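You operate a simulated robot arm through the tools that you are given. There is no shell and no other tool.

You run a simulated robot arm. Do the job below in one go: nothing can be reset, and whatever is moved stays where it is left.

Task
Level the check plate by its bubble and stand the check block on it.
Fine: free the plate lock, wind both foot knobs up from low till the bubble lies in the ring, lock it again before the block goes on. Where these are worked on the way, their far stop is far enough and under half their travel is too little: plate lock.

Only the result counts: the job must be done as asked and must still hold three seconds after the hand-in. Knocking over, shifting, dropping, spilling or breaking anything else fails it.

Robot
A 6-joint arm with a two-finger parallel gripper, fixed in place. Base frame: the origin is at the foot of the arm, x ahead of it, y to its left, z up; the work surface is at about z = 0.82. Units: m, rad, N and s.
With the tool pointing down near the work surface it reaches from about 0.24 to 0.64 m from the base axis. Its first joint turns from -1.152 to 1.152 rad. Payload 2.7 kg.
The tool frame sits at the grasp point between the pads (the TCP): z along the fingers, y along the line on which they close. The tips reach 0.023 m beyond it. The gripper opens to 0.094 m. The fingers are 0.038 m wide and 0.01 m thick; the gripper's body (0.054 by 0.096 m) begins 0.039 m behind the TCP.
Orientation is that of the tool frame in the base frame, as [roll, pitch, yaw] about the fixed x, y, z axes, in that order (R = Rz(yaw) Ry(pitch) Rx(roll)). With the fingers straight down and closing along the base's y, the tool's x points along the base's -x, its y along +y and its z along -z.

Tools
- The arm moves only by the tool arm_command. Its argument "increments" is a list that holds one entry, the list of rows, each a list of 7 numbers: the shift along the tool's x, y, z in m, then the turn, a rotation vector about the tool's x, y, z in rad, then the gripper command, from -1 (fully open) to 1 (shut), values between in proportion. In form: [[[dx, dy, dz, wx, wy, wz, gripper], ...]]. A call has 1 to 20 rows; each row is the pose to reach, as a shift and turn from the pose commanded when the call began, along the tool's axes at that moment. A row lasts 0.2 s, in which the tool goes at most 0.05 m and 0.15 rad; a call with a longer step from one row to the next is refused whole, and so is a gripper value outside its range. A pose out of reach is approached as far as the arm can. The call stops where the force on the tool passes 60 N (or 10 N more than at its start, if that is more) or the arm is blocked; 0.2 s more then pass. The fingers move at their own pace (about 0.045 m/s each) and stop on an object; they squeeze with about 40 N. The grip force told is the motor's: it shows also when the fingers shut on nothing. Time passes only in rows, and 0.2 s behind the last, so rows that repeat a pose let the fingers close. The reply holds the time, the measured pose of the TCP, the force on the tool along the base axes, the opening and the grip force, in the units named above and with some noise, with the torque about the TCP (base axes, N m) and any sound that the robot's microphone picked up.
- Cameras (640 x 400 px; columns grow to the right, rows downward): "scene" is fixed at [0.0641, -0.4141, 1.4275]; the picture's right is [0.89, -0.46, 0.00], its down [-0.24, -0.47, -0.85] and it looks along [0.39, 0.76, -0.53] (base axes); focal length 320 px, centre (320, 200). "wrist" rides on the gripper at [0.086, 0.016, -0.074] in the tool frame; the picture's right is [-0.18, 0.98, 0.00], its down [-0.58, -0.11, -0.81] and it looks along [-0.79, -0.15, 0.59] (tool axes); focal length 243 px, centre (320, 200). There is no depth. A picture from a camera that has moved, and an enlarged one, comes with that camera's place and axes in the base frame and with its lens. The place of the scene camera against the robot may be out by one fixed shift of up to 0.025 m in any direction.
- capture(camera): a new picture of that camera. No time passes.
- inspect(camera, box): a new picture of the part [left, top, right, bottom] of that camera's present view, enlarged. No time passes.
- finish_job(): hands the job in; it is judged then, once.

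Places have to be worked out from the pictures, the camera data and where the tool is seen. Open the gripper and draw the arm clear of the work before you hand the job in, unless the task says otherwise.

The tools are called after "Emit:" as name(argument=value, ...) on one line, values as JSON. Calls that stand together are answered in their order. arm_command: Moves the arm, as the interface text tells. Its arguments: {"type":"object","properties":{"increments":{"type":"array","items":{"type":"array","items":{"type":"array","items":{"type":"number"}}}}},"required":["increments"]} The other tools are called the same way: capture (camera) takes a picture; inspect (camera, box) takes an enlarged picture of a part of a camera's view; finish_job () hands the job in.

At the start:

```text
t: 0.0
tool_pos: [0.3602, 0.1307, 1.1422]
tcp_rot: [-3.14, 0.0, -3.141]
contact_force: [0.8, 0.1, 0.4]
torque: [0.0, 0.0, 0.01]
gripper_width: 0.0939
grasp_force: 0.0
```

scene: 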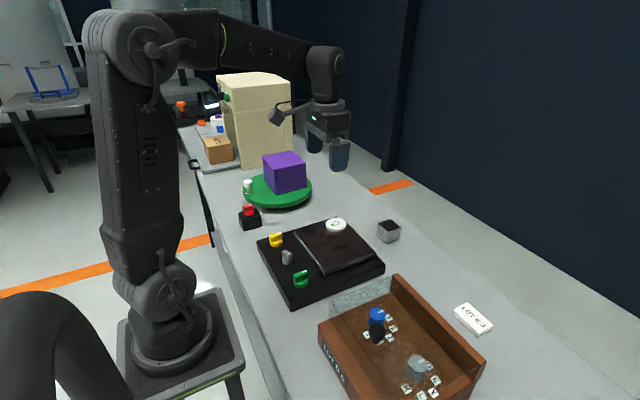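
wrist: 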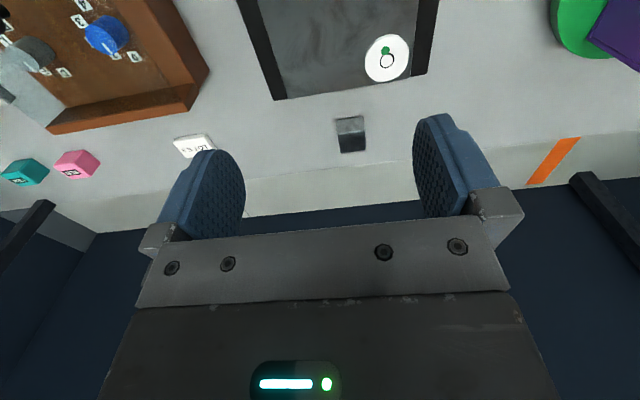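

I'll take closer looks at the scene first: the plate with the bubble, the knobs (yellow, green), the grey one between them (likely lock), and the small block.

Emit:
inspect(camera="scene", box=[230, 190, 430, 315])

Emit:
inspect(camera="wrist", box=[220, 0, 460, 150])

Emit:
inspect(camera="scene", box=[310, 270, 510, 400])

```text
3.20 times, centred on (330, 252) of scene
camera zoom: at [0.0641, -0.4141, 1.4275], right [0.89, -0.46, 0.0], down [-0.24, -0.47, -0.85], along [0.39, 0.76, -0.53], focal length 1024 px, centre (288, 32)
```

zoom: 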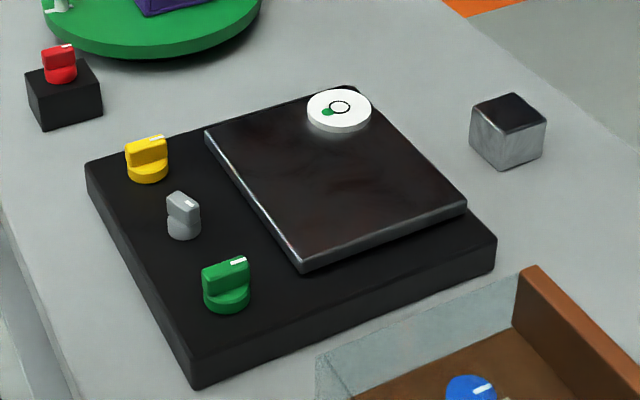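

```text
2.67 times, centred on (340, 75) of wrist
camera zoom: at [0.2743, 0.1462, 1.2156], right [0.18, 0.98, 0.0], down [0.58, -0.11, 0.81], along [0.79, -0.15, -0.59], focal length 647 px, centre (267, 533)
```

zoom: 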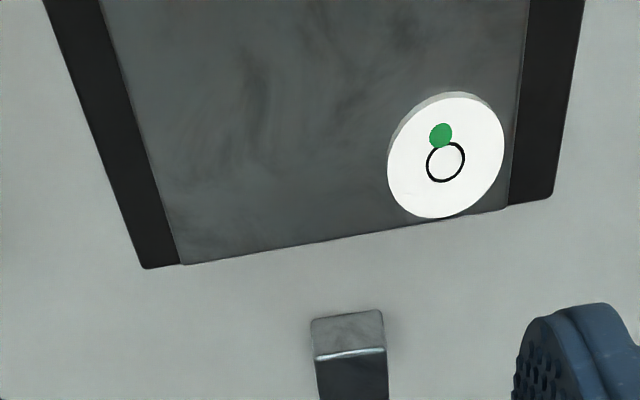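

```text
3.08 times, centred on (410, 335) of scene
camera zoom: at [0.0641, -0.4141, 1.4275], right [0.89, -0.46, 0.0], down [-0.24, -0.47, -0.85], along [0.39, 0.76, -0.53], focal length 985 px, centre (43, -215)
```

zoom: 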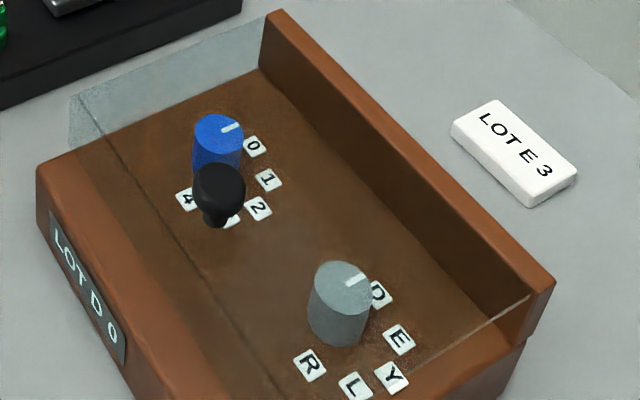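

The plate sits on a black base with a yellow knob, grey lock knob and green knob in a line along y at about x≈0.26; the bubble is off the ring. I'll move back and left at height to see the knobs with the wrist camera.

Emit:
arm_command(increments=[[[0.04, 0.01, 0, 0, 0, 0, -1], [0.08, 0.02, 0, 0, 0, 0, -1], [0.12, 0.03, 0, 0, 0, 0, -1], [0.15, 0.04, 0, 0, 0, 0, -1], [0.15, 0.04, 0, 0, 0, 0, -1]]])

Emit:
capture(camera="wrist")

Emit:
capture(camera="scene")

```text
t: 1.2
tool_pos: [0.2087, 0.169, 1.1414]
tcp_rot: [-3.141, -0.001, -3.14]
contact_force: [-0.2, -0.4, 0.2]
torque: [-0.01, 0.04, -0.08]
gripper_width: 0.0939
grasp_force: 0.0
```

```text
taken
camera wrist: at [0.1235, 0.186, 1.216], right [0.18, 0.98, 0.0], down [0.58, -0.11, 0.81], along [0.79, -0.15, -0.59], focal length 243 px, centre (320, 200)
```

wrist: 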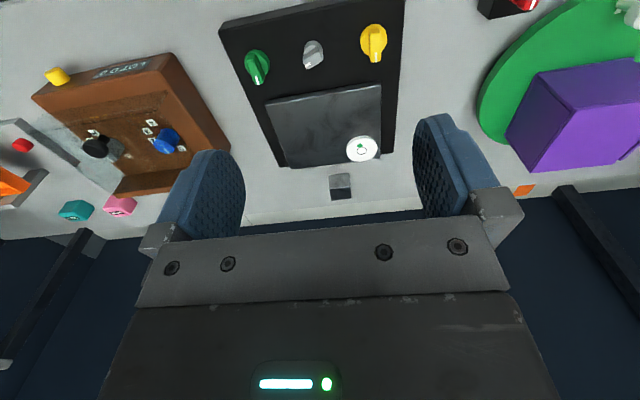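

```text
taken
```

scene: 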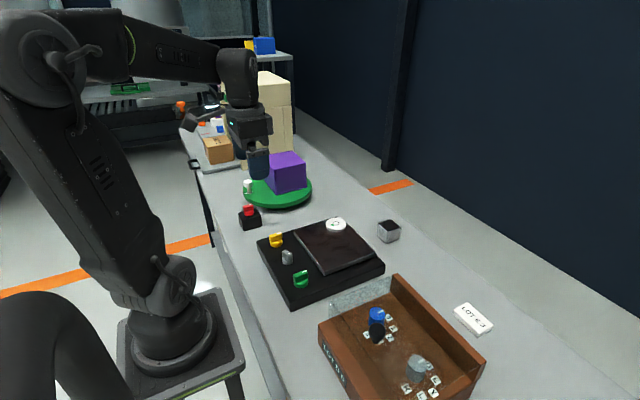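

All three knobs are now visible in the wrist view. I'll zoom in for their exact positions and bar orientations.

Emit:
inspect(camera="wrist", box=[210, 0, 420, 131])

Emit:
inspect(camera="wrist", box=[320, 120, 400, 170])

Emit:
inspect(camera="scene", box=[250, 200, 350, 300])

Emit:
inspect(camera="wrist", box=[300, 130, 400, 210])

```text
3.05 times, centred on (315, 66) of wrist
camera zoom: at [0.1235, 0.186, 1.216], right [0.18, 0.98, 0.0], down [0.58, -0.11, 0.81], along [0.79, -0.15, -0.59], focal length 739 px, centre (335, 610)
```

zoom: 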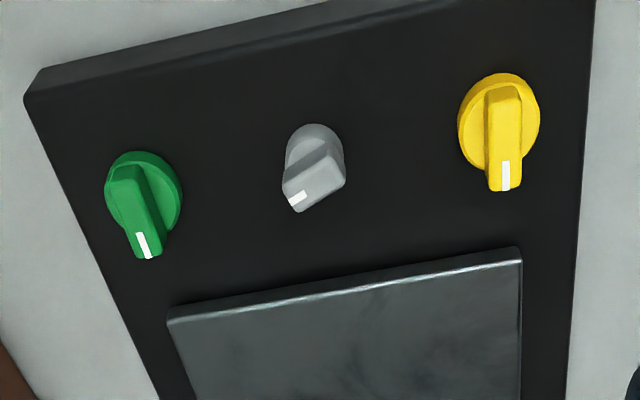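

```text
8.00 times, centred on (360, 145) of wrist
camera zoom: at [0.1235, 0.186, 1.216], right [0.18, 0.98, 0.0], down [0.58, -0.11, 0.81], along [0.79, -0.15, -0.59], focal length 1941 px, centre (0, 640)
```

zoom: 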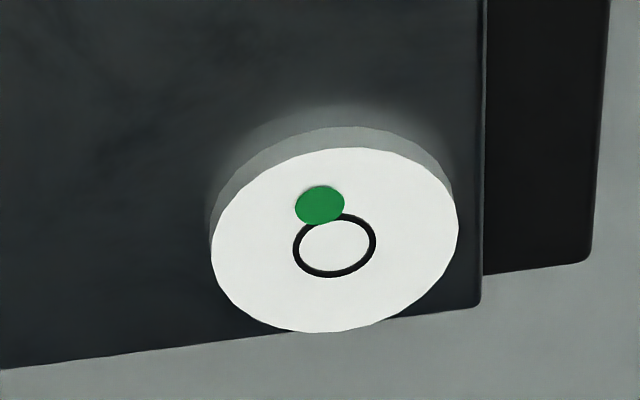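

```text
4.00 times, centred on (300, 250) of scene
camera zoom: at [0.0641, -0.4141, 1.4275], right [0.89, -0.46, 0.0], down [-0.24, -0.47, -0.85], along [0.39, 0.76, -0.53], focal length 1280 px, centre (400, 0)
```

zoom: 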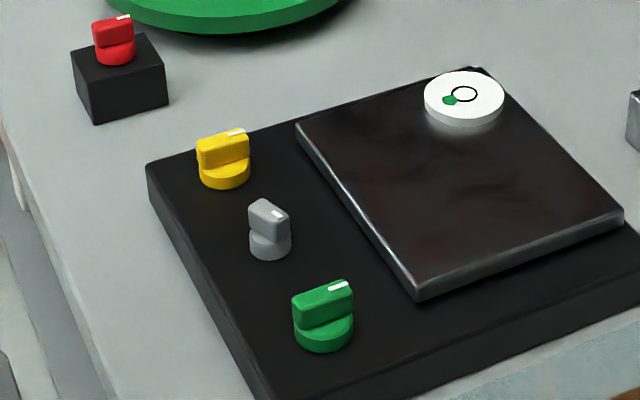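

```text
5.00 times, centred on (350, 170) of wrist
camera zoom: at [0.1235, 0.186, 1.216], right [0.18, 0.98, 0.0], down [0.58, -0.11, 0.81], along [0.79, -0.15, -0.59], focal length 1213 px, centre (170, 350)
```

zoom: 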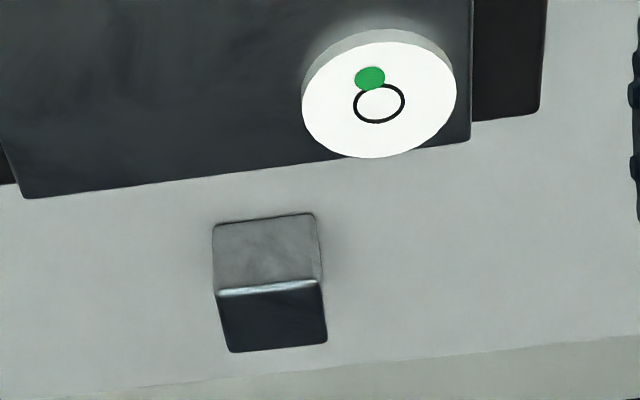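

Estimated knob axes: yellow ≈(0.263, 0.230), lock ≈(0.262, 0.151), green ≈(0.264, 0.073). I'll come lower over the lock to see the bar orientation and heights better.

Emit:
arm_command(increments=[[[-0.009, -0.004, 0.04, 0, 0, 0, -0.3], [-0.018, -0.008, 0.08, 0, 0, 0, -0.3], [-0.027, -0.012, 0.12, 0, 0, 0, -0.3], [-0.036, -0.014, 0.16, 0, 0, 0, -0.3], [-0.036, -0.014, 0.16, 0, 0, 0, -0.3], [-0.036, -0.014, 0.16, 0, 0, 0, -0.3]]])

Emit:
capture(camera="wrist")

Emit:
inspect(camera="wrist", box=[240, 30, 400, 130])

```text
t: 2.6
tool_pos: [0.2467, 0.1553, 0.9817]
tcp_rot: [3.141, -0.001, 3.142]
contact_force: [-0.1, 0.1, -0.1]
torque: [0.0, 0.0, 0.04]
gripper_width: 0.0611
grasp_force: 0.1
```

```text
taken
camera wrist: at [0.1599, 0.1724, 1.0556], right [0.18, 0.98, 0.0], down [0.58, -0.11, 0.81], along [0.79, -0.15, -0.59], focal length 243 px, centre (320, 200)
```

wrist: 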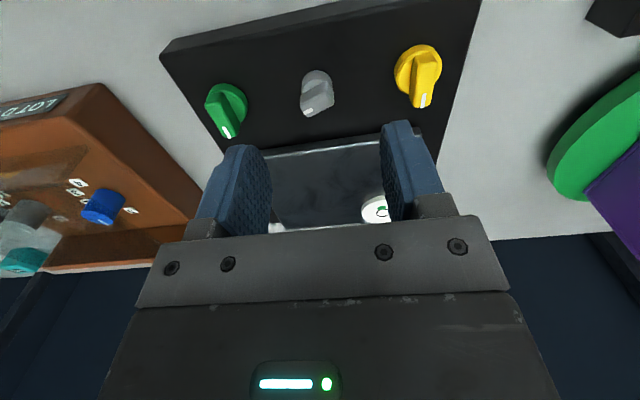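

```text
4.00 times, centred on (320, 80) of wrist
camera zoom: at [0.1599, 0.1724, 1.0556], right [0.18, 0.98, 0.0], down [0.58, -0.11, 0.81], along [0.79, -0.15, -0.59], focal length 970 px, centre (320, 680)
```

zoom: 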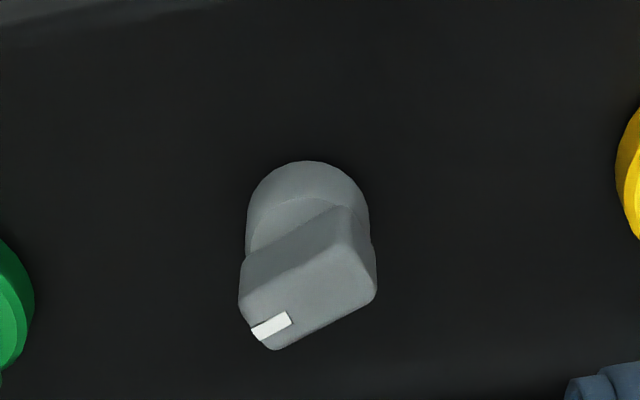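

Triangulating the lock's mark gives bar top z≈0.885 and the lock axis ≈(0.262, 0.151). I'll zoom closer for the bar angles.

Emit:
inspect(camera="wrist", box=[290, 60, 350, 125])

Emit:
inspect(camera="scene", box=[270, 240, 310, 265])

Emit:
inspect(camera="wrist", box=[190, 70, 270, 150])

Emit:
inspect(camera="wrist", box=[380, 35, 460, 115])

```text
6.15 times, centred on (320, 92) of wrist
camera zoom: at [0.1599, 0.1724, 1.0556], right [0.18, 0.98, 0.0], down [0.58, -0.11, 0.81], along [0.79, -0.15, -0.59], focal length 1493 px, centre (320, 862)
```

zoom: 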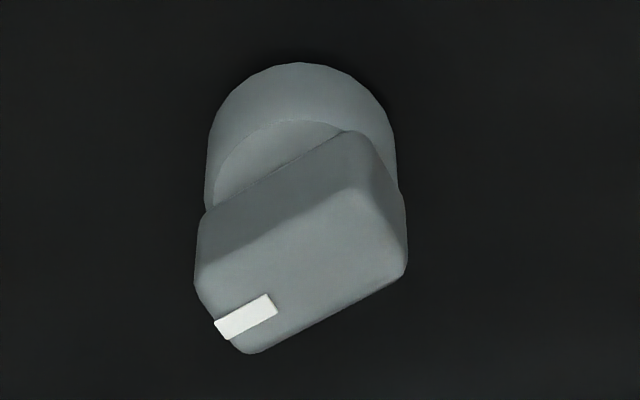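

```text
16.00 times, centred on (290, 252) of scene
camera zoom: at [0.0641, -0.4141, 1.4275], right [0.89, -0.46, 0.0], down [-0.24, -0.47, -0.85], along [0.39, 0.76, -0.53], focal length 5122 px, centre (800, -640)
```

zoom: 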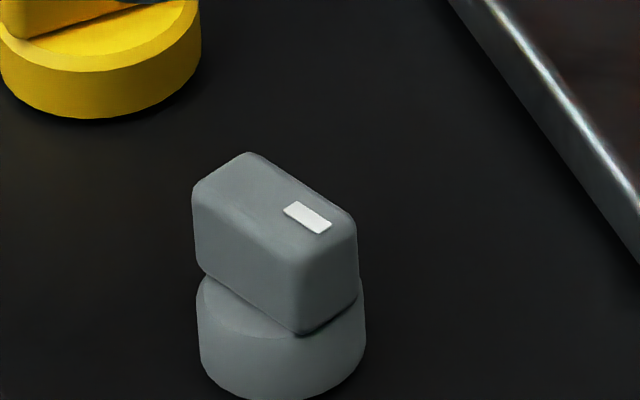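

```text
5.00 times, centred on (230, 110) of wrist
camera zoom: at [0.1599, 0.1724, 1.0556], right [0.18, 0.98, 0.0], down [0.58, -0.11, 0.81], along [0.79, -0.15, -0.59], focal length 1213 px, centre (770, 650)
```

zoom: 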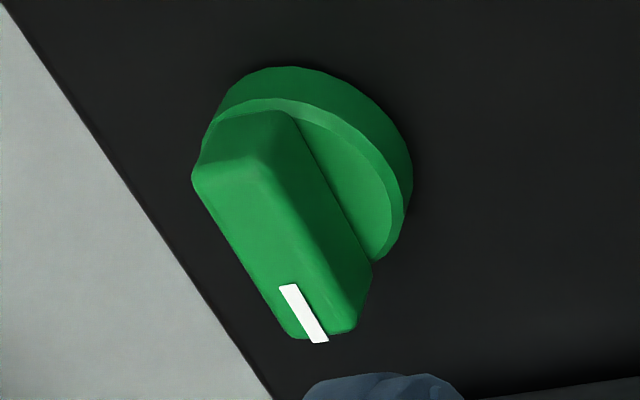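

```text
5.00 times, centred on (420, 75) of wrist
camera zoom: at [0.1599, 0.1724, 1.0556], right [0.18, 0.98, 0.0], down [0.58, -0.11, 0.81], along [0.79, -0.15, -0.59], focal length 1213 px, centre (-180, 825)
```

zoom: 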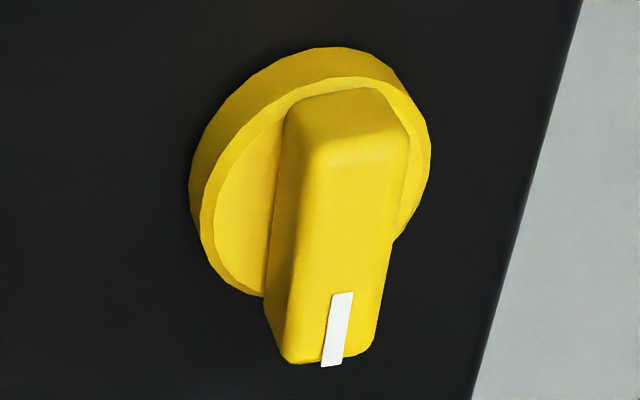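

Lock bar points at about −70° from +x, foot knob bars at ≈0° (+x). I'll rotate the tool 70° about its axis over the lock with the fingers partly closed, at z≈0.94, then check alignment.

Emit:
arm_command(increments=[[[-0.002, 0, 0.005, 0, 0, 0.14, 0.1], [-0.004, 0, 0.01, 0, 0, 0.28, 0.1], [-0.006, -0.001, 0.015, 0, 0, 0.42, 0.1], [-0.008, -0.001, 0.02, 0, 0, 0.56, 0.1], [-0.01, -0.002, 0.025, 0, 0, 0.7, 0.1], [-0.012, -0.003, 0.03, 0, 0, 0.84, 0.1], [-0.014, -0.004, 0.035, 0, 0, 0.98, 0.1], [-0.0153, -0.0043, 0.04, 0, 0, 1.1, 0.1], [-0.0153, -0.0043, 0.042, 0, 0, 1.222, 0.1], [-0.0153, -0.0043, 0.042, 0, 0, 1.222, 0.1]]])

Emit:
capture(camera="wrist")

Emit:
capture(camera="scene")

```text
t: 4.8
tool_pos: [0.2621, 0.1517, 0.9406]
tcp_rot: [3.141, 0.0, 1.918]
contact_force: [-0.5, 0.3, 1.0]
torque: [0.06, 0.03, -0.01]
gripper_width: 0.0425
grasp_force: 0.0
```

```text
taken
camera wrist: at [0.2484, 0.2386, 1.0133], right [0.99, 0.16, 0.0], down [0.1, -0.58, 0.81], along [0.13, -0.8, -0.59], focal length 243 px, centre (320, 200)
```

wrist: 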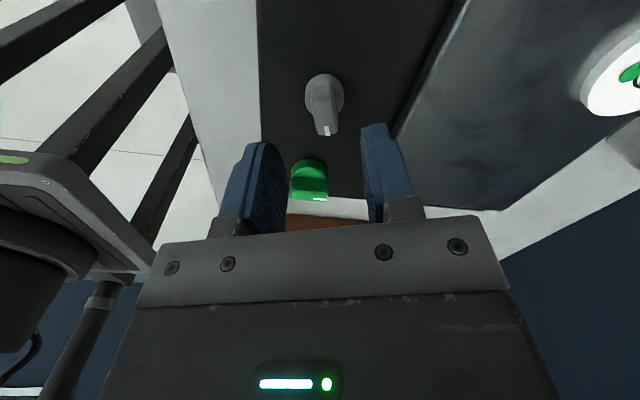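

```text
taken
```

scene: 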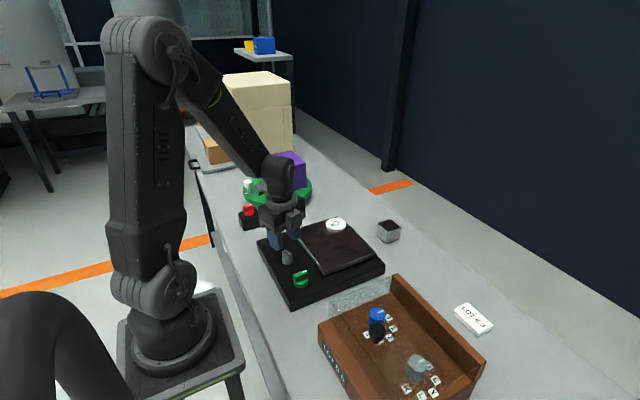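

Emit:
inspect(camera="wrist", box=[280, 60, 370, 145])

```text
4.71 times, centred on (325, 102) of wrist
camera zoom: at [0.2484, 0.2386, 1.0133], right [0.99, 0.16, 0.0], down [0.1, -0.58, 0.81], along [0.13, -0.8, -0.59], focal length 1142 px, centre (296, 659)
```

zoom: 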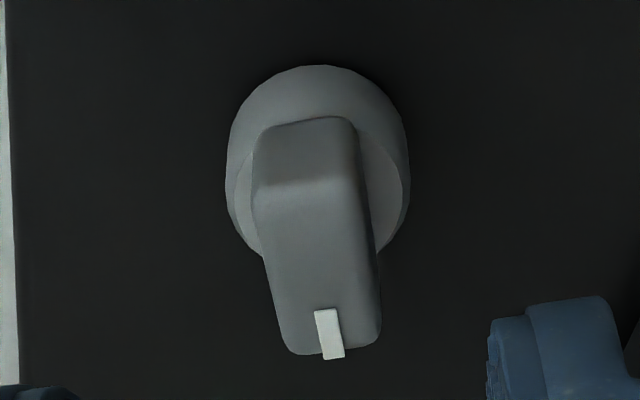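

Alignment is good to a few degrees; the bar centre is about 3.5 mm off in the tool y direction. I'll correct that and descend to z≈0.896, then close on the lock's bar.

Emit:
arm_command(increments=[[[0, 0.0035, 0.015, 0, 0, 0, 0.1], [0, 0.0035, 0.03, 0, 0, 0, 0.1], [0, 0.0035, 0.0446, 0, 0, 0, 0.1], [0, 0.0035, 0.0446, 0, 0, 0, 0.1]]])

Emit:
capture(camera="wrist")

Emit:
inspect(camera="scene", box=[250, 215, 330, 275])

```text
t: 5.8
tool_pos: [0.2657, 0.152, 0.8939]
tcp_rot: [-3.141, -0.001, 1.92]
contact_force: [0.4, 0.6, -0.8]
torque: [0.0, -0.01, 0.01]
gripper_width: 0.0422
grasp_force: 0.0
```

```text
taken
camera wrist: at [0.2515, 0.2392, 0.9688], right [0.99, 0.16, 0.0], down [0.1, -0.58, 0.81], along [0.13, -0.8, -0.59], focal length 243 px, centre (320, 200)
```

wrist: 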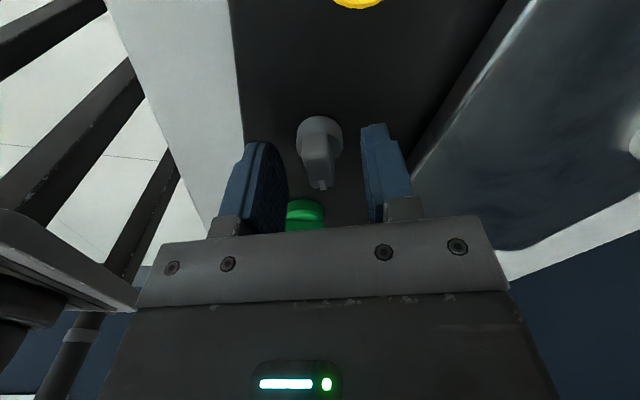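

```text
6.67 times, centred on (290, 245) of scene
camera zoom: at [0.0641, -0.4141, 1.4275], right [0.89, -0.46, 0.0], down [-0.24, -0.47, -0.85], along [0.39, 0.76, -0.53], focal length 2134 px, centre (520, -100)
```

zoom: 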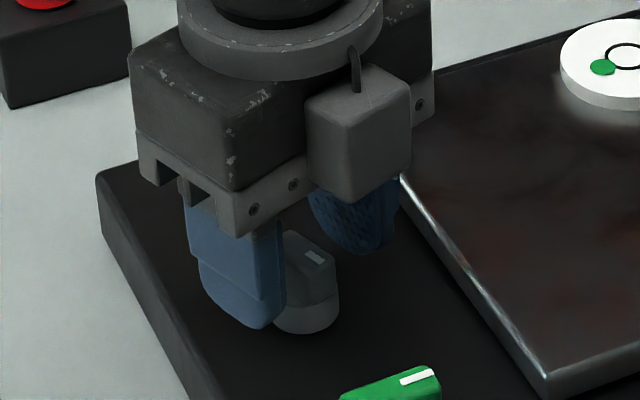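

Emit:
inspect(camera="wrist", box=[270, 105, 370, 205])

```text
4.00 times, centred on (320, 155) of wrist
camera zoom: at [0.2515, 0.2392, 0.9688], right [0.99, 0.16, 0.0], down [0.1, -0.58, 0.81], along [0.13, -0.8, -0.59], focal length 970 px, centre (320, 380)
```

zoom: 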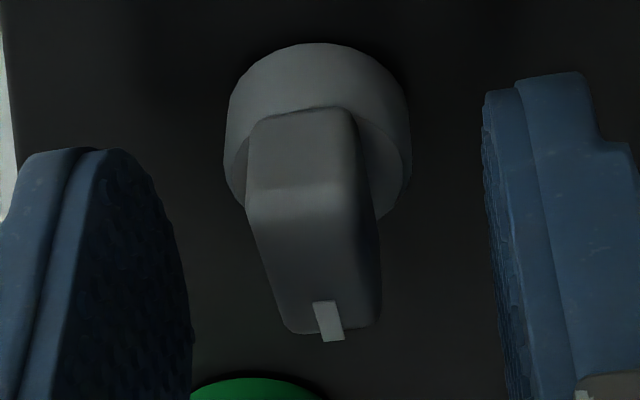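

Aligned. Closing the fingers on the lock bar.

Emit:
arm_command(increments=[[[0, 0, 0, 0, 0, 0, 1], [0, 0, 0, 0, 0, 0, 1], [0, 0, 0, 0, 0, 0, 1], [0, 0, 0, 0, 0, 0, 1]]])

Emit:
inspect(camera="wrist", box=[270, 105, 370, 205])

```text
t: 6.8
tool_pos: [0.264, 0.1527, 0.8965]
tcp_rot: [-3.14, 0.001, 1.92]
contact_force: [-7.1, -0.9, -0.5]
torque: [0.05, 0.05, 0.0]
gripper_width: 0.014
grasp_force: 45.1
```

```text
4.00 times, centred on (320, 155) of wrist
camera zoom: at [0.251, 0.239, 0.9688], right [0.99, 0.16, 0.0], down [0.1, -0.58, 0.81], along [0.13, -0.8, -0.59], focal length 970 px, centre (320, 380)
```

zoom: 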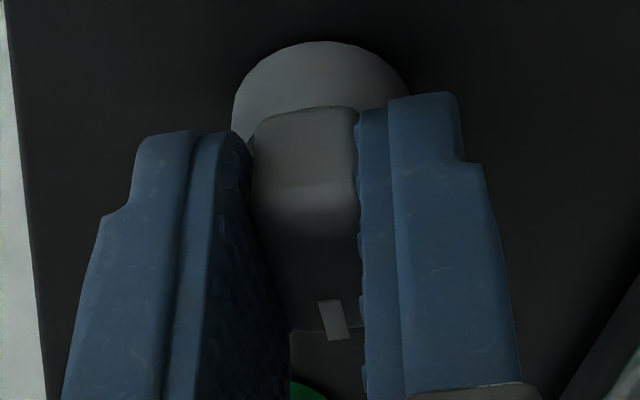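

Gripped (width 14 mm) with a slight −x side load, so the axis is ~1.5 mm off. I'll re-centre and try a small counter-clockwise (seen from above) turn, watching torque.

Emit:
arm_command(increments=[[[0, -0.0015, 0, 0, 0, 0, 1], [0, -0.0015, 0, 0, 0, -0.06, 1], [0, -0.0015, 0, 0, 0, -0.12, 1], [0, -0.0015, 0, 0, 0, -0.18, 1]]])

Emit:
inspect(camera="wrist", box=[270, 105, 370, 205])

```text
t: 7.8
tool_pos: [0.2633, 0.152, 0.8942]
tcp_rot: [-3.141, 0.0, 2.102]
contact_force: [12.5, -10.7, -9.2]
torque: [-0.76, -0.5, 0.02]
gripper_width: 0.0139
grasp_force: 44.9
```

```text
4.00 times, centred on (320, 155) of wrist
camera zoom: at [0.235, 0.2347, 0.9689], right [0.94, 0.34, 0.0], down [0.2, -0.56, 0.81], along [0.27, -0.76, -0.59], focal length 970 px, centre (320, 380)
```

zoom: 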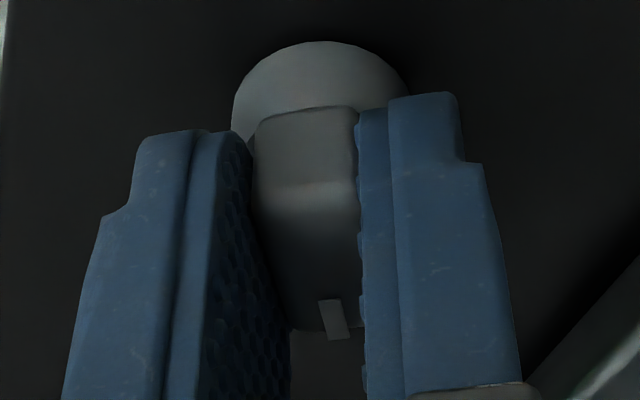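

The knob turned with the gripper (bar still aligned), no stop torque. I'll hold briefly to see settled forces.

Emit:
arm_command(increments=[[[0, 0, 0, 0, 0, 0, 1], [0, 0, 0, 0, 0, 0, 1]]])

Emit:
inspect(camera="scene", box=[250, 215, 330, 275])

```text
t: 8.4
tool_pos: [0.2637, 0.1519, 0.8952]
tcp_rot: [3.141, 0.001, 2.1]
contact_force: [15.9, -15.1, -7.9]
torque: [-0.95, -0.66, 0.05]
gripper_width: 0.0135
grasp_force: 45.2
```

```text
6.67 times, centred on (290, 245) of scene
camera zoom: at [0.0645, -0.4144, 1.4274], right [0.89, -0.46, 0.0], down [-0.24, -0.47, -0.85], along [0.39, 0.76, -0.53], focal length 2134 px, centre (520, -100)
```

zoom: 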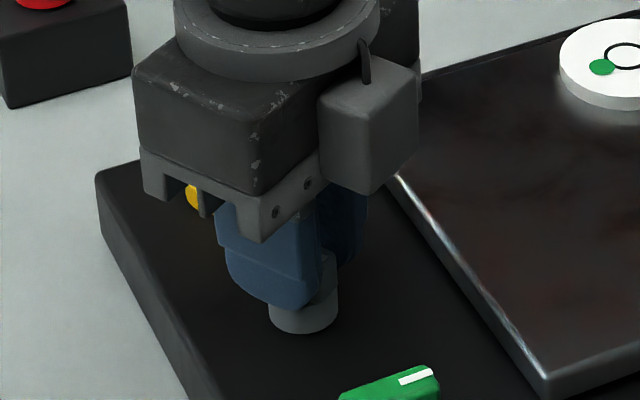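

Rotation worked but side load has built up (~21 N along −tool x). I'll shift 1 mm along −tool x to relieve it and see the stiffness.

Emit:
arm_command(increments=[[[-0.001, 0, 0.0, 0, 0, 0, 1], [-0.001, 0, 0.0, 0, 0, 0, 1]]])

```text
t: 9.0
tool_pos: [0.2636, 0.1514, 0.8954]
tcp_rot: [-3.14, 0.0, 2.102]
contact_force: [7.5, -1.4, -7.9]
torque: [-0.9, -0.54, 0.03]
gripper_width: 0.0138
grasp_force: 45.1
```

Load relieved (≈16 N/mm stiffness). I'll continue the counter-clockwise turn in small steps, with a bit more compensation.

Emit:
arm_command(increments=[[[-0.0003, 0.0004, 0.0, 0, 0, 0, 1], [-0.0006, 0.0004, 0.0, 0, 0, -0.07, 1], [-0.0009, 0.0004, 0.0, 0, 0, -0.14, 1], [-0.0012, 0.0004, 0.0, 0, 0, -0.21, 1], [-0.0012, 0.0004, 0.0, 0, 0, -0.21, 1]]])

Emit:
inspect(camera="wrist", box=[270, 105, 370, 205])

Emit:
inspect(camera="scene", box=[240, 200, 360, 300])

```text
t: 10.2
tool_pos: [0.2626, 0.1518, 0.8953]
tcp_rot: [-3.14, -0.002, 2.311]
contact_force: [-22.2, 24.1, 4.2]
torque: [0.71, 0.69, -0.03]
gripper_width: 0.0141
grasp_force: 44.9
```

```text
4.00 times, centred on (320, 155) of wrist
camera zoom: at [0.2182, 0.2264, 0.9689], right [0.85, 0.53, 0.0], down [0.31, -0.5, 0.81], along [0.42, -0.69, -0.59], focal length 970 px, centre (320, 380)
```

zoom: 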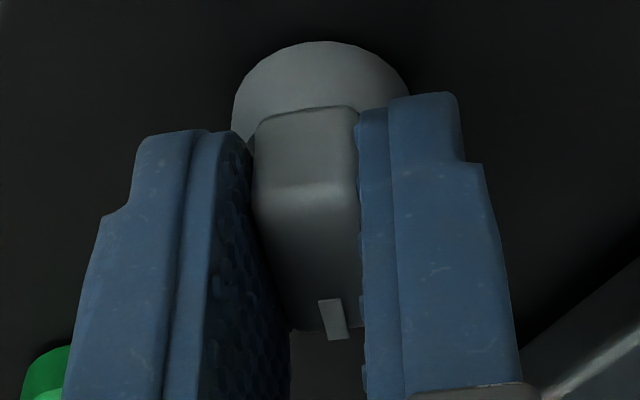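

```text
4.00 times, centred on (300, 250) of scene
camera zoom: at [0.0635, -0.4135, 1.4278], right [0.89, -0.46, 0.0], down [-0.24, -0.47, -0.85], along [0.39, 0.76, -0.53], focal length 1280 px, centre (400, 0)
```

zoom: 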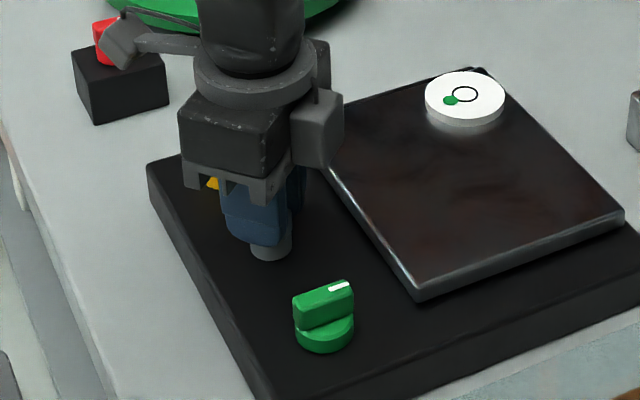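

Overcompensated; the offsets are small arm errors. I'll undo 2 mm of the shift and continue turning.

Emit:
arm_command(increments=[[[0.001, 0, 0.0, 0, 0, 0, 1], [0.002, 0, 0.0, 0, 0, 0, 1], [0.002, 0, 0.0, 0, 0, -0.07, 1], [0.002, 0, 0.0, 0, 0, -0.14, 1], [0.002, 0, 0.0, 0, 0, -0.21, 1], [0.002, 0, 0.0, 0, 0, -0.21, 1]]])

Emit:
inspect(camera="wrist", box=[270, 105, 370, 205])

```text
t: 11.6
tool_pos: [0.2635, 0.1522, 0.8951]
tcp_rot: [-3.14, -0.001, 2.521]
contact_force: [-1.4, -10.0, 1.3]
torque: [-0.95, -1.19, -0.01]
gripper_width: 0.0138
grasp_force: 45.0
```

```text
4.00 times, centred on (320, 155) of wrist
camera zoom: at [0.2033, 0.2149, 0.9688], right [0.72, 0.69, 0.0], down [0.41, -0.43, 0.81], along [0.56, -0.58, -0.59], focal length 970 px, centre (320, 380)
```

zoom: 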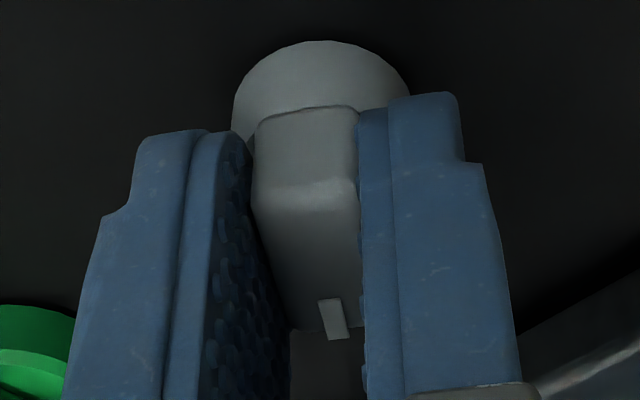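

Turned 0.60 rad, still free. Continuing.

Emit:
arm_command(increments=[[[0, 0, 0.0, 0, 0, -0.07, 1], [0, 0, 0.0, 0, 0, -0.14, 1], [0, 0, 0.0, 0, 0, -0.21, 1], [0, 0, 0.0, 0, 0, -0.28, 1], [0, 0, 0.0, 0, 0, -0.28, 1]]])

Emit:
inspect(camera="wrist", box=[270, 105, 370, 205])

```text
t: 12.8
tool_pos: [0.2632, 0.1514, 0.8944]
tcp_rot: [-3.139, -0.001, 2.801]
contact_force: [2.3, -34.1, 12.3]
torque: [-0.76, -1.03, -0.07]
gripper_width: 0.0139
grasp_force: 45.0
```

```text
4.00 times, centred on (320, 155) of wrist
camera zoom: at [0.188, 0.1951, 0.9689], right [0.5, 0.86, 0.0], down [0.51, -0.3, 0.81], along [0.7, -0.41, -0.59], focal length 970 px, centre (320, 380)
```

zoom: 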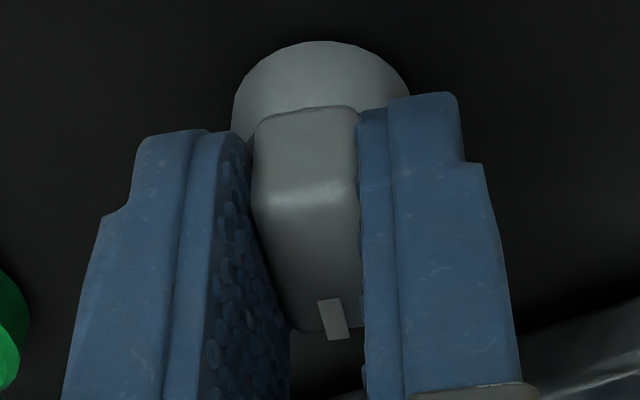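

At 0.88 rad turned; side load grew along −tool y. I'll relieve it by 1.5–2 mm and keep turning.

Emit:
arm_command(increments=[[[-0.0005, -0.001, 0.0, 0, 0, 0, 1], [-0.0008, -0.002, 0.0, 0, 0, 0, 1], [-0.0008, -0.002, 0.0, 0, 0, -0.07, 1], [-0.0008, -0.002, 0.0, 0, 0, -0.14, 1], [-0.0008, -0.002, 0.0, 0, 0, -0.14, 1]]])

Emit:
inspect(camera="wrist", box=[270, 105, 370, 205])

Emit:
inspect(camera="scene", box=[240, 200, 360, 300])

```text
t: 14.0
tool_pos: [0.2632, 0.1512, 0.8948]
tcp_rot: [-3.141, -0.001, 2.939]
contact_force: [-6.0, 2.6, -8.8]
torque: [0.32, 1.32, 0.02]
gripper_width: 0.014
grasp_force: 44.5
```

```text
4.00 times, centred on (320, 155) of wrist
camera zoom: at [0.1823, 0.1835, 0.9689], right [0.38, 0.93, 0.0], down [0.55, -0.22, 0.81], along [0.75, -0.3, -0.59], focal length 970 px, centre (320, 380)
```

zoom: 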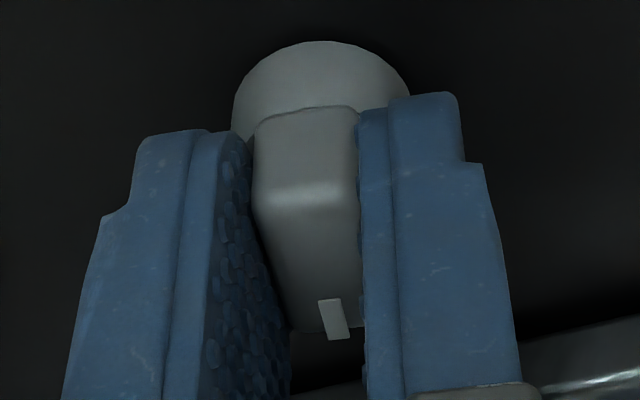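

```text
4.00 times, centred on (300, 250) of scene
camera zoom: at [0.0641, -0.414, 1.4276], right [0.89, -0.46, 0.0], down [-0.24, -0.47, -0.85], along [0.39, 0.76, -0.53], focal length 1280 px, centre (400, 0)
```

zoom: 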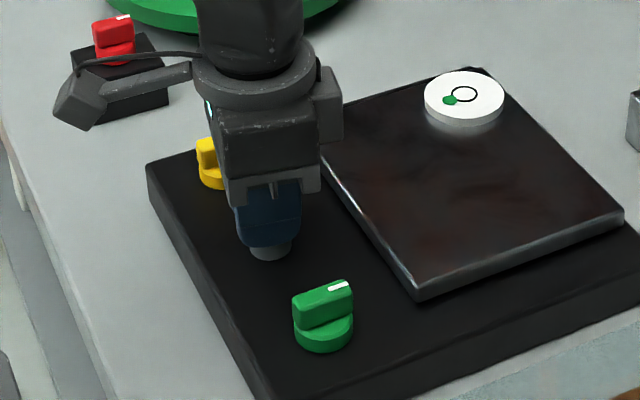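

1.02 rad turned without a stop. Continuing further.

Emit:
arm_command(increments=[[[0, 0, 0.0, 0, 0, -0.07, 1], [0, 0, 0.0, 0, 0, -0.14, 1], [0, 0, 0.0, 0, 0, -0.21, 1], [0, 0, 0.0, 0, 0, -0.21, 1]]])

Emit:
inspect(camera="wrist", box=[270, 105, 370, 205])

```text
t: 15.0
tool_pos: [0.2631, 0.1491, 0.8942]
tcp_rot: [-3.141, 0.0, -3.136]
contact_force: [-14.5, 5.6, -12.2]
torque: [0.16, -0.34, -0.56]
gripper_width: 0.0137
grasp_force: 44.9
```

```text
4.00 times, centred on (320, 155) of wrist
camera zoom: at [0.1772, 0.1656, 0.9689], right [0.18, 0.98, 0.0], down [0.58, -0.1, 0.81], along [0.79, -0.14, -0.59], focal length 970 px, centre (320, 380)
```

zoom: 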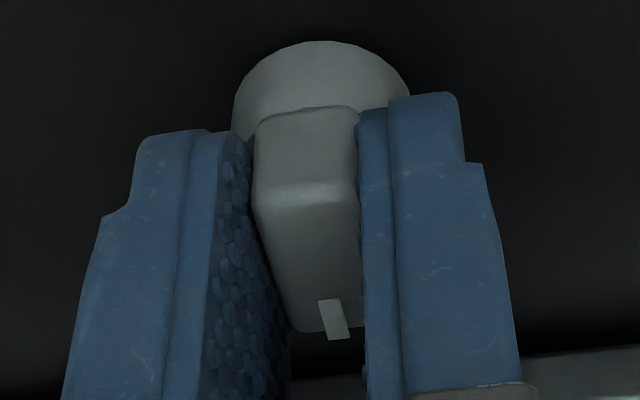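

A reaction torque of −0.56 Nm about z appeared at ≈1.23 rad — probably the stop. I'll push slightly further to confirm.

Emit:
arm_command(increments=[[[0, 0, 0.0, 0, 0, -0.02, 1], [0, 0, 0.0, 0, 0, -0.04, 1], [0, 0, 0.0, 0, 0, -0.04, 1]]])

Emit:
inspect(camera="wrist", box=[270, 105, 370, 205])

```text
t: 15.8
tool_pos: [0.2634, 0.1501, 0.8957]
tcp_rot: [3.141, -0.001, -3.095]
contact_force: [-8.8, 2.0, -6.9]
torque: [0.04, 0.96, -1.32]
gripper_width: 0.0146
grasp_force: 45.1
```

```text
4.00 times, centred on (320, 155) of wrist
camera zoom: at [0.1769, 0.162, 0.9689], right [0.14, 0.99, 0.0], down [0.59, -0.08, 0.81], along [0.8, -0.11, -0.59], focal length 970 px, centre (320, 380)
```

zoom: 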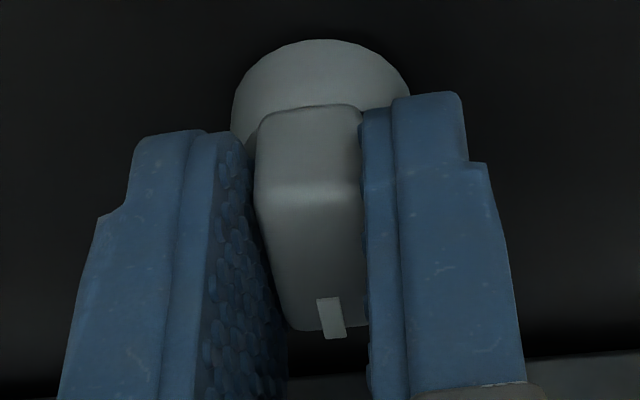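

Torque rose to −1.32 Nm and the bar began to slip: that's the far stop (lock freed after ≈70°). I'll back off the twist, open, and rise.

Emit:
arm_command(increments=[[[0, 0, 0, 0, 0, 0.03, 1], [0, 0, 0, 0, 0, 0.04, 0.1], [0, 0, 0, 0, 0, 0.04, 0.1], [0, 0, 0, 0, 0, 0.04, 0.1], [0, 0, -0.02, 0, 0, 0.04, 0.1], [0, 0, -0.045, 0, 0, 0.04, 0.1], [0, 0, -0.045, 0, 0, 0.04, 0.1]]])

Emit:
capture(camera="wrist")

Emit:
inspect(camera="scene", box=[240, 200, 360, 300])

```text
t: 17.4
tool_pos: [0.2639, 0.1503, 0.9394]
tcp_rot: [-3.14, 0.0, -3.134]
contact_force: [0.7, -0.4, 0.4]
torque: [0.0, -0.01, 0.02]
gripper_width: 0.0421
grasp_force: 0.1
```

```text
taken
camera wrist: at [0.1777, 0.1652, 1.0138], right [0.18, 0.98, 0.0], down [0.58, -0.1, 0.81], along [0.79, -0.14, -0.59], focal length 243 px, centre (320, 200)
```

wrist: 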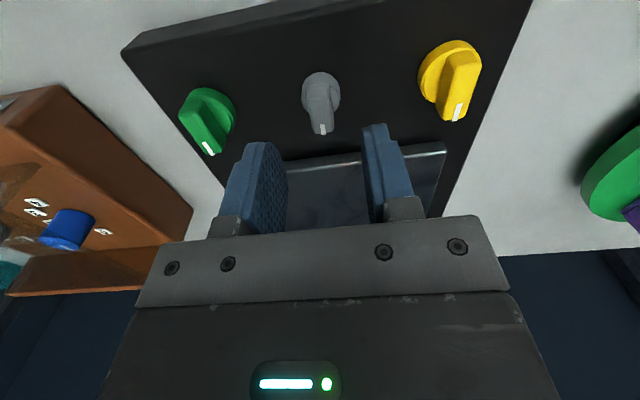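

```text
4.00 times, centred on (300, 250) of scene
camera zoom: at [0.0641, -0.4141, 1.4275], right [0.89, -0.46, 0.0], down [-0.24, -0.47, -0.85], along [0.39, 0.76, -0.53], focal length 1280 px, centre (400, 0)
```

zoom: 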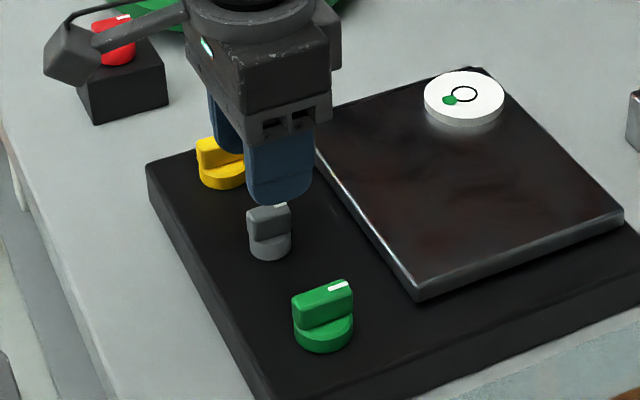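

The lock is freed and the bubble still sits off-ring. Now zooming on the yellow and green knobs for gripping.

Emit:
inspect(camera="wrist", box=[410, 30, 490, 130])

Emit:
inspect(camera="wrist", box=[170, 75, 250, 165])

Emit:
inspect(camera="scene", box=[320, 210, 352, 235])

```text
4.00 times, centred on (450, 80) of wrist
camera zoom: at [0.1777, 0.1652, 1.0138], right [0.18, 0.98, 0.0], down [0.58, -0.1, 0.81], along [0.79, -0.14, -0.59], focal length 970 px, centre (-200, 680)
```

zoom: 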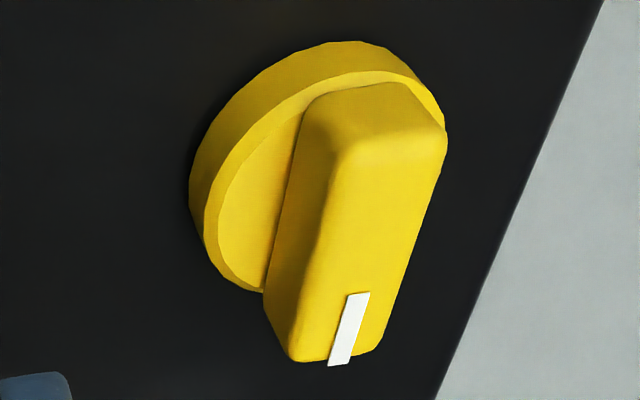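

```text
4.44 times, centred on (210, 120) of wrist
camera zoom: at [0.1777, 0.1652, 1.0138], right [0.18, 0.98, 0.0], down [0.58, -0.1, 0.81], along [0.79, -0.14, -0.59], focal length 1078 px, centre (809, 556)
```

zoom: 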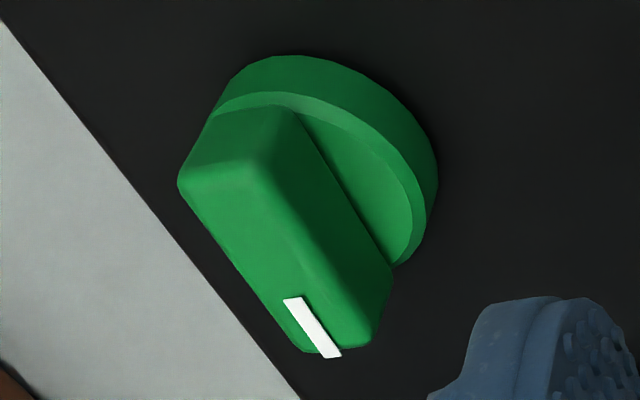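

```text
16.00 times, centred on (336, 222) of scene
camera zoom: at [0.0641, -0.4141, 1.4275], right [0.89, -0.46, 0.0], down [-0.24, -0.47, -0.85], along [0.39, 0.76, -0.53], focal length 5122 px, centre (64, -160)
```

zoom: 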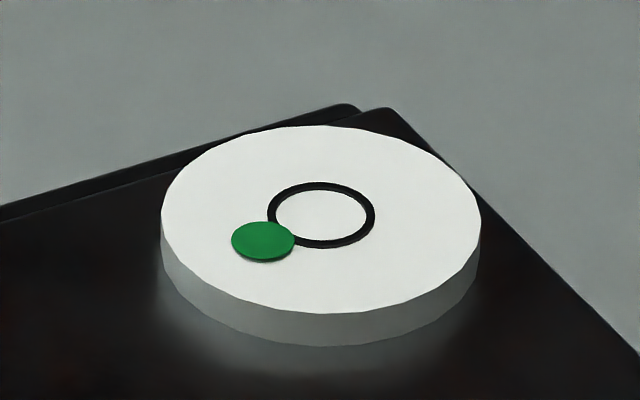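

Yellow knob at ≈(0.263, 0.2297), top z≈0.887; bubble is about 13 mm toward −x and 2.4 mm toward −y of the ring centre. I'll move over the yellow knob and descend to z≈0.896.

Emit:
arm_command(increments=[[[0.0003, 0.04, 0, 0, 0, 0, 0.1], [0.0003, 0.0795, 0, 0, 0, 0, 0.1], [0.0003, 0.0795, 0.02, 0, 0, 0, 0.1], [0.0003, 0.0795, 0.0434, 0, 0, 0, 0.1], [0.0003, 0.0795, 0.0434, 0, 0, 0, 0.1]]])

Emit:
inspect(camera="wrist", box=[260, 95, 380, 205])

```text
t: 18.6
tool_pos: [0.2627, 0.2285, 0.8954]
tcp_rot: [-3.141, 0.001, -3.133]
contact_force: [-0.8, -0.7, -0.2]
torque: [-0.01, -0.05, -0.03]
gripper_width: 0.0423
grasp_force: 0.2
```

```text
3.64 times, centred on (320, 150) of wrist
camera zoom: at [0.1768, 0.2451, 0.9699], right [0.18, 0.98, 0.0], down [0.58, -0.1, 0.81], along [0.79, -0.14, -0.59], focal length 882 px, centre (320, 382)
```

zoom: 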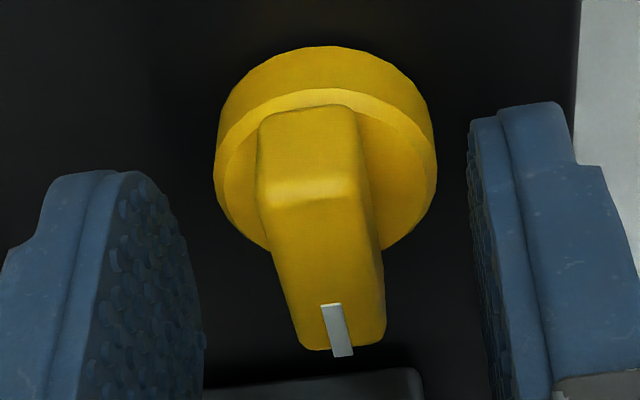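

Well centred. Closing on the yellow knob.

Emit:
arm_command(increments=[[[0, 0.0004, 0, 0, 0, 0, 1], [0, 0.0004, 0, 0, 0, 0, 1], [0, 0.0004, 0, 0, 0, 0, 1], [0, 0.0004, 0, 0, 0, 0, 1]]])

Emit:
inspect(camera="wrist", box=[260, 95, 380, 205])

Emit:
inspect(camera="scene", box=[320, 210, 352, 235])

```text
t: 19.6
tool_pos: [0.2621, 0.2303, 0.8965]
tcp_rot: [3.141, 0.0, -3.135]
contact_force: [-0.6, 3.5, -4.3]
torque: [0.13, 0.02, -0.61]
gripper_width: 0.0143
grasp_force: 44.9
```

```text
3.64 times, centred on (320, 150) of wrist
camera zoom: at [0.1769, 0.2455, 0.9704], right [0.18, 0.98, 0.0], down [0.58, -0.11, 0.81], along [0.79, -0.14, -0.59], focal length 882 px, centre (320, 382)
```

zoom: 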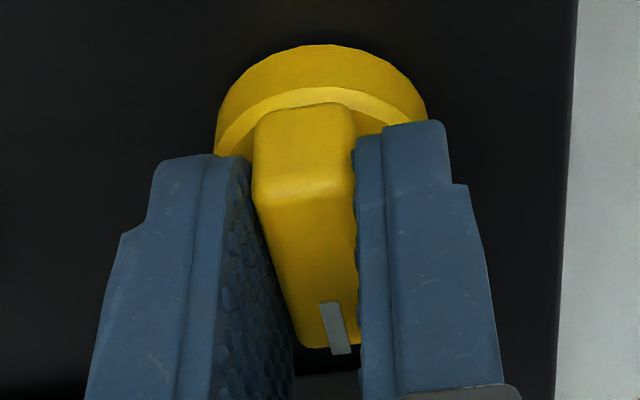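

```text
16.00 times, centred on (336, 222) of scene
camera zoom: at [0.0641, -0.414, 1.4276], right [0.89, -0.46, 0.0], down [-0.24, -0.47, -0.85], along [0.39, 0.76, -0.53], focal length 5122 px, centre (64, -160)
```

zoom: 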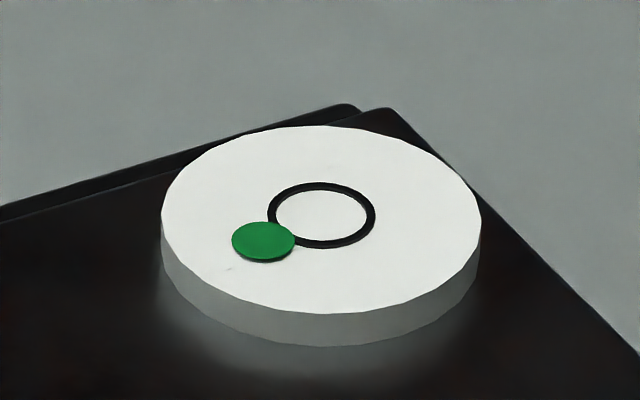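

On closing there's a −0.61 Nm torque, suggesting the low stop blocks counter-clockwise motion. I'll turn clockwise (+ about tool z) 0.2 rad and check the bubble.

Emit:
arm_command(increments=[[[0, 0, 0, 0, 0, 0.05, 1], [0, 0, 0, 0, 0, 0.1, 1], [0, 0, 0, 0, 0, 0.15, 1], [0, 0, 0, 0, 0, 0.2, 1], [0, 0, 0, 0, 0, 0.2, 1]]])

Emit:
inspect(camera="wrist", box=[260, 95, 380, 205])

Emit:
inspect(camera="scene", box=[320, 210, 352, 235])

```text
t: 20.8
tool_pos: [0.2624, 0.2307, 0.8976]
tcp_rot: [-3.14, -0.001, 2.949]
contact_force: [5.5, 9.0, -17.3]
torque: [0.21, 0.32, 0.05]
gripper_width: 0.0136
grasp_force: 45.0
```

```text
3.64 times, centred on (320, 150) of wrist
camera zoom: at [0.1817, 0.2629, 0.9704], right [0.37, 0.93, 0.0], down [0.55, -0.22, 0.81], along [0.75, -0.3, -0.59], focal length 882 px, centre (320, 382)
```

zoom: 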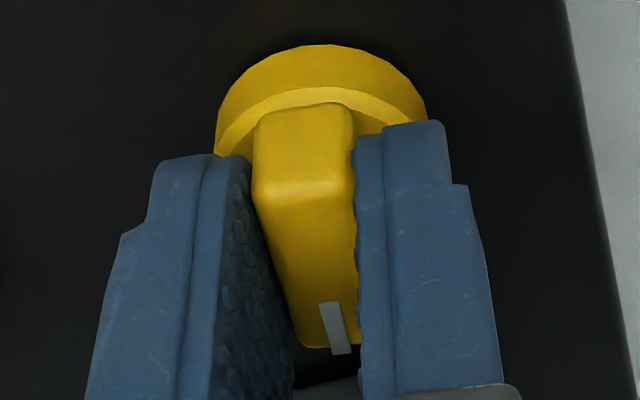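

```text
16.00 times, centred on (336, 222) of scene
camera zoom: at [0.0644, -0.4138, 1.4276], right [0.89, -0.46, 0.0], down [-0.24, -0.47, -0.85], along [0.39, 0.76, -0.53], focal length 5122 px, centre (64, -160)
```

zoom: 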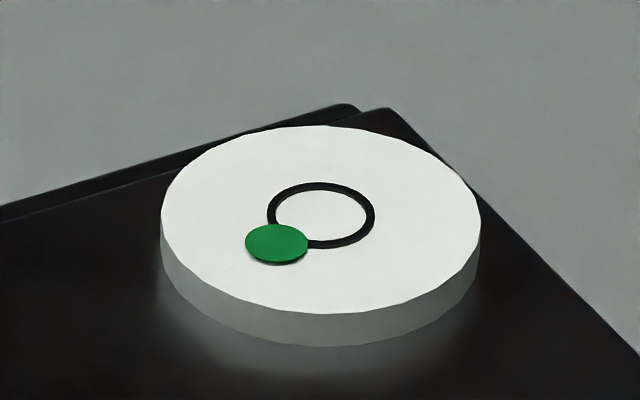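

The bubble moved about (+1.9, −1.7) mm for ~0.2 rad, so clockwise winds yellow up. I estimate ~0.54 rad total for yellow; turning 0.3 more, with a slight downward relief.

Emit:
arm_command(increments=[[[0, 0, 0.0005, 0, 0, 0.05, 1], [0, 0, 0.001, 0, 0, 0.1, 1], [0, 0, 0.001, 0, 0, 0.15, 1], [0, 0, 0.001, 0, 0, 0.2, 1], [0, 0, 0.001, 0, 0, 0.25, 1], [0, 0, 0.001, 0, 0, 0.3, 1], [0, 0, 0.001, 0, 0, 0.3, 1]]])

Emit:
inspect(camera="wrist", box=[260, 95, 380, 205])

Emit:
inspect(camera="scene", box=[320, 210, 352, 235])

```text
t: 22.4
tool_pos: [0.263, 0.2302, 0.8962]
tcp_rot: [3.137, 0.002, 2.65]
contact_force: [-2.5, 12.7, 20.7]
torque: [0.31, 0.72, 0.05]
gripper_width: 0.0138
grasp_force: 45.0
```

```text
3.64 times, centred on (320, 150) of wrist
camera zoom: at [0.1949, 0.286, 0.9703], right [0.63, 0.78, 0.0], down [0.46, -0.37, 0.81], along [0.63, -0.5, -0.59], focal length 882 px, centre (320, 382)
```

zoom: 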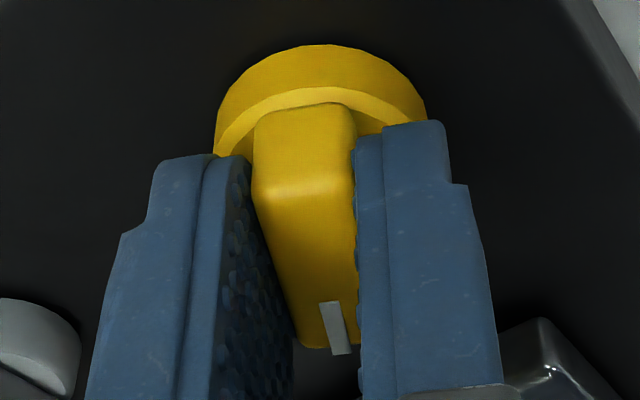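

```text
16.00 times, centred on (336, 222) of scene
camera zoom: at [0.0639, -0.414, 1.4276], right [0.89, -0.46, 0.0], down [-0.24, -0.47, -0.85], along [0.39, 0.76, -0.53], focal length 5122 px, centre (64, -160)
```

zoom: 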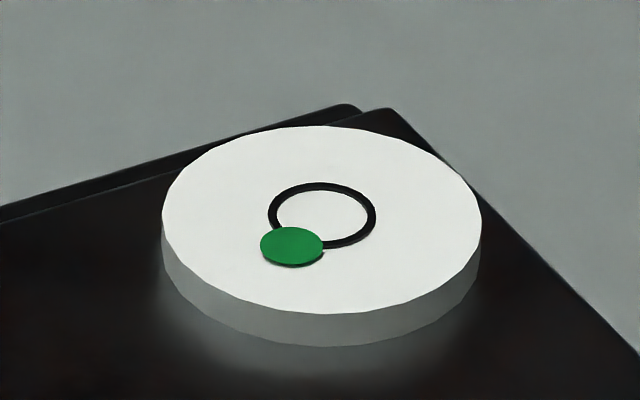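

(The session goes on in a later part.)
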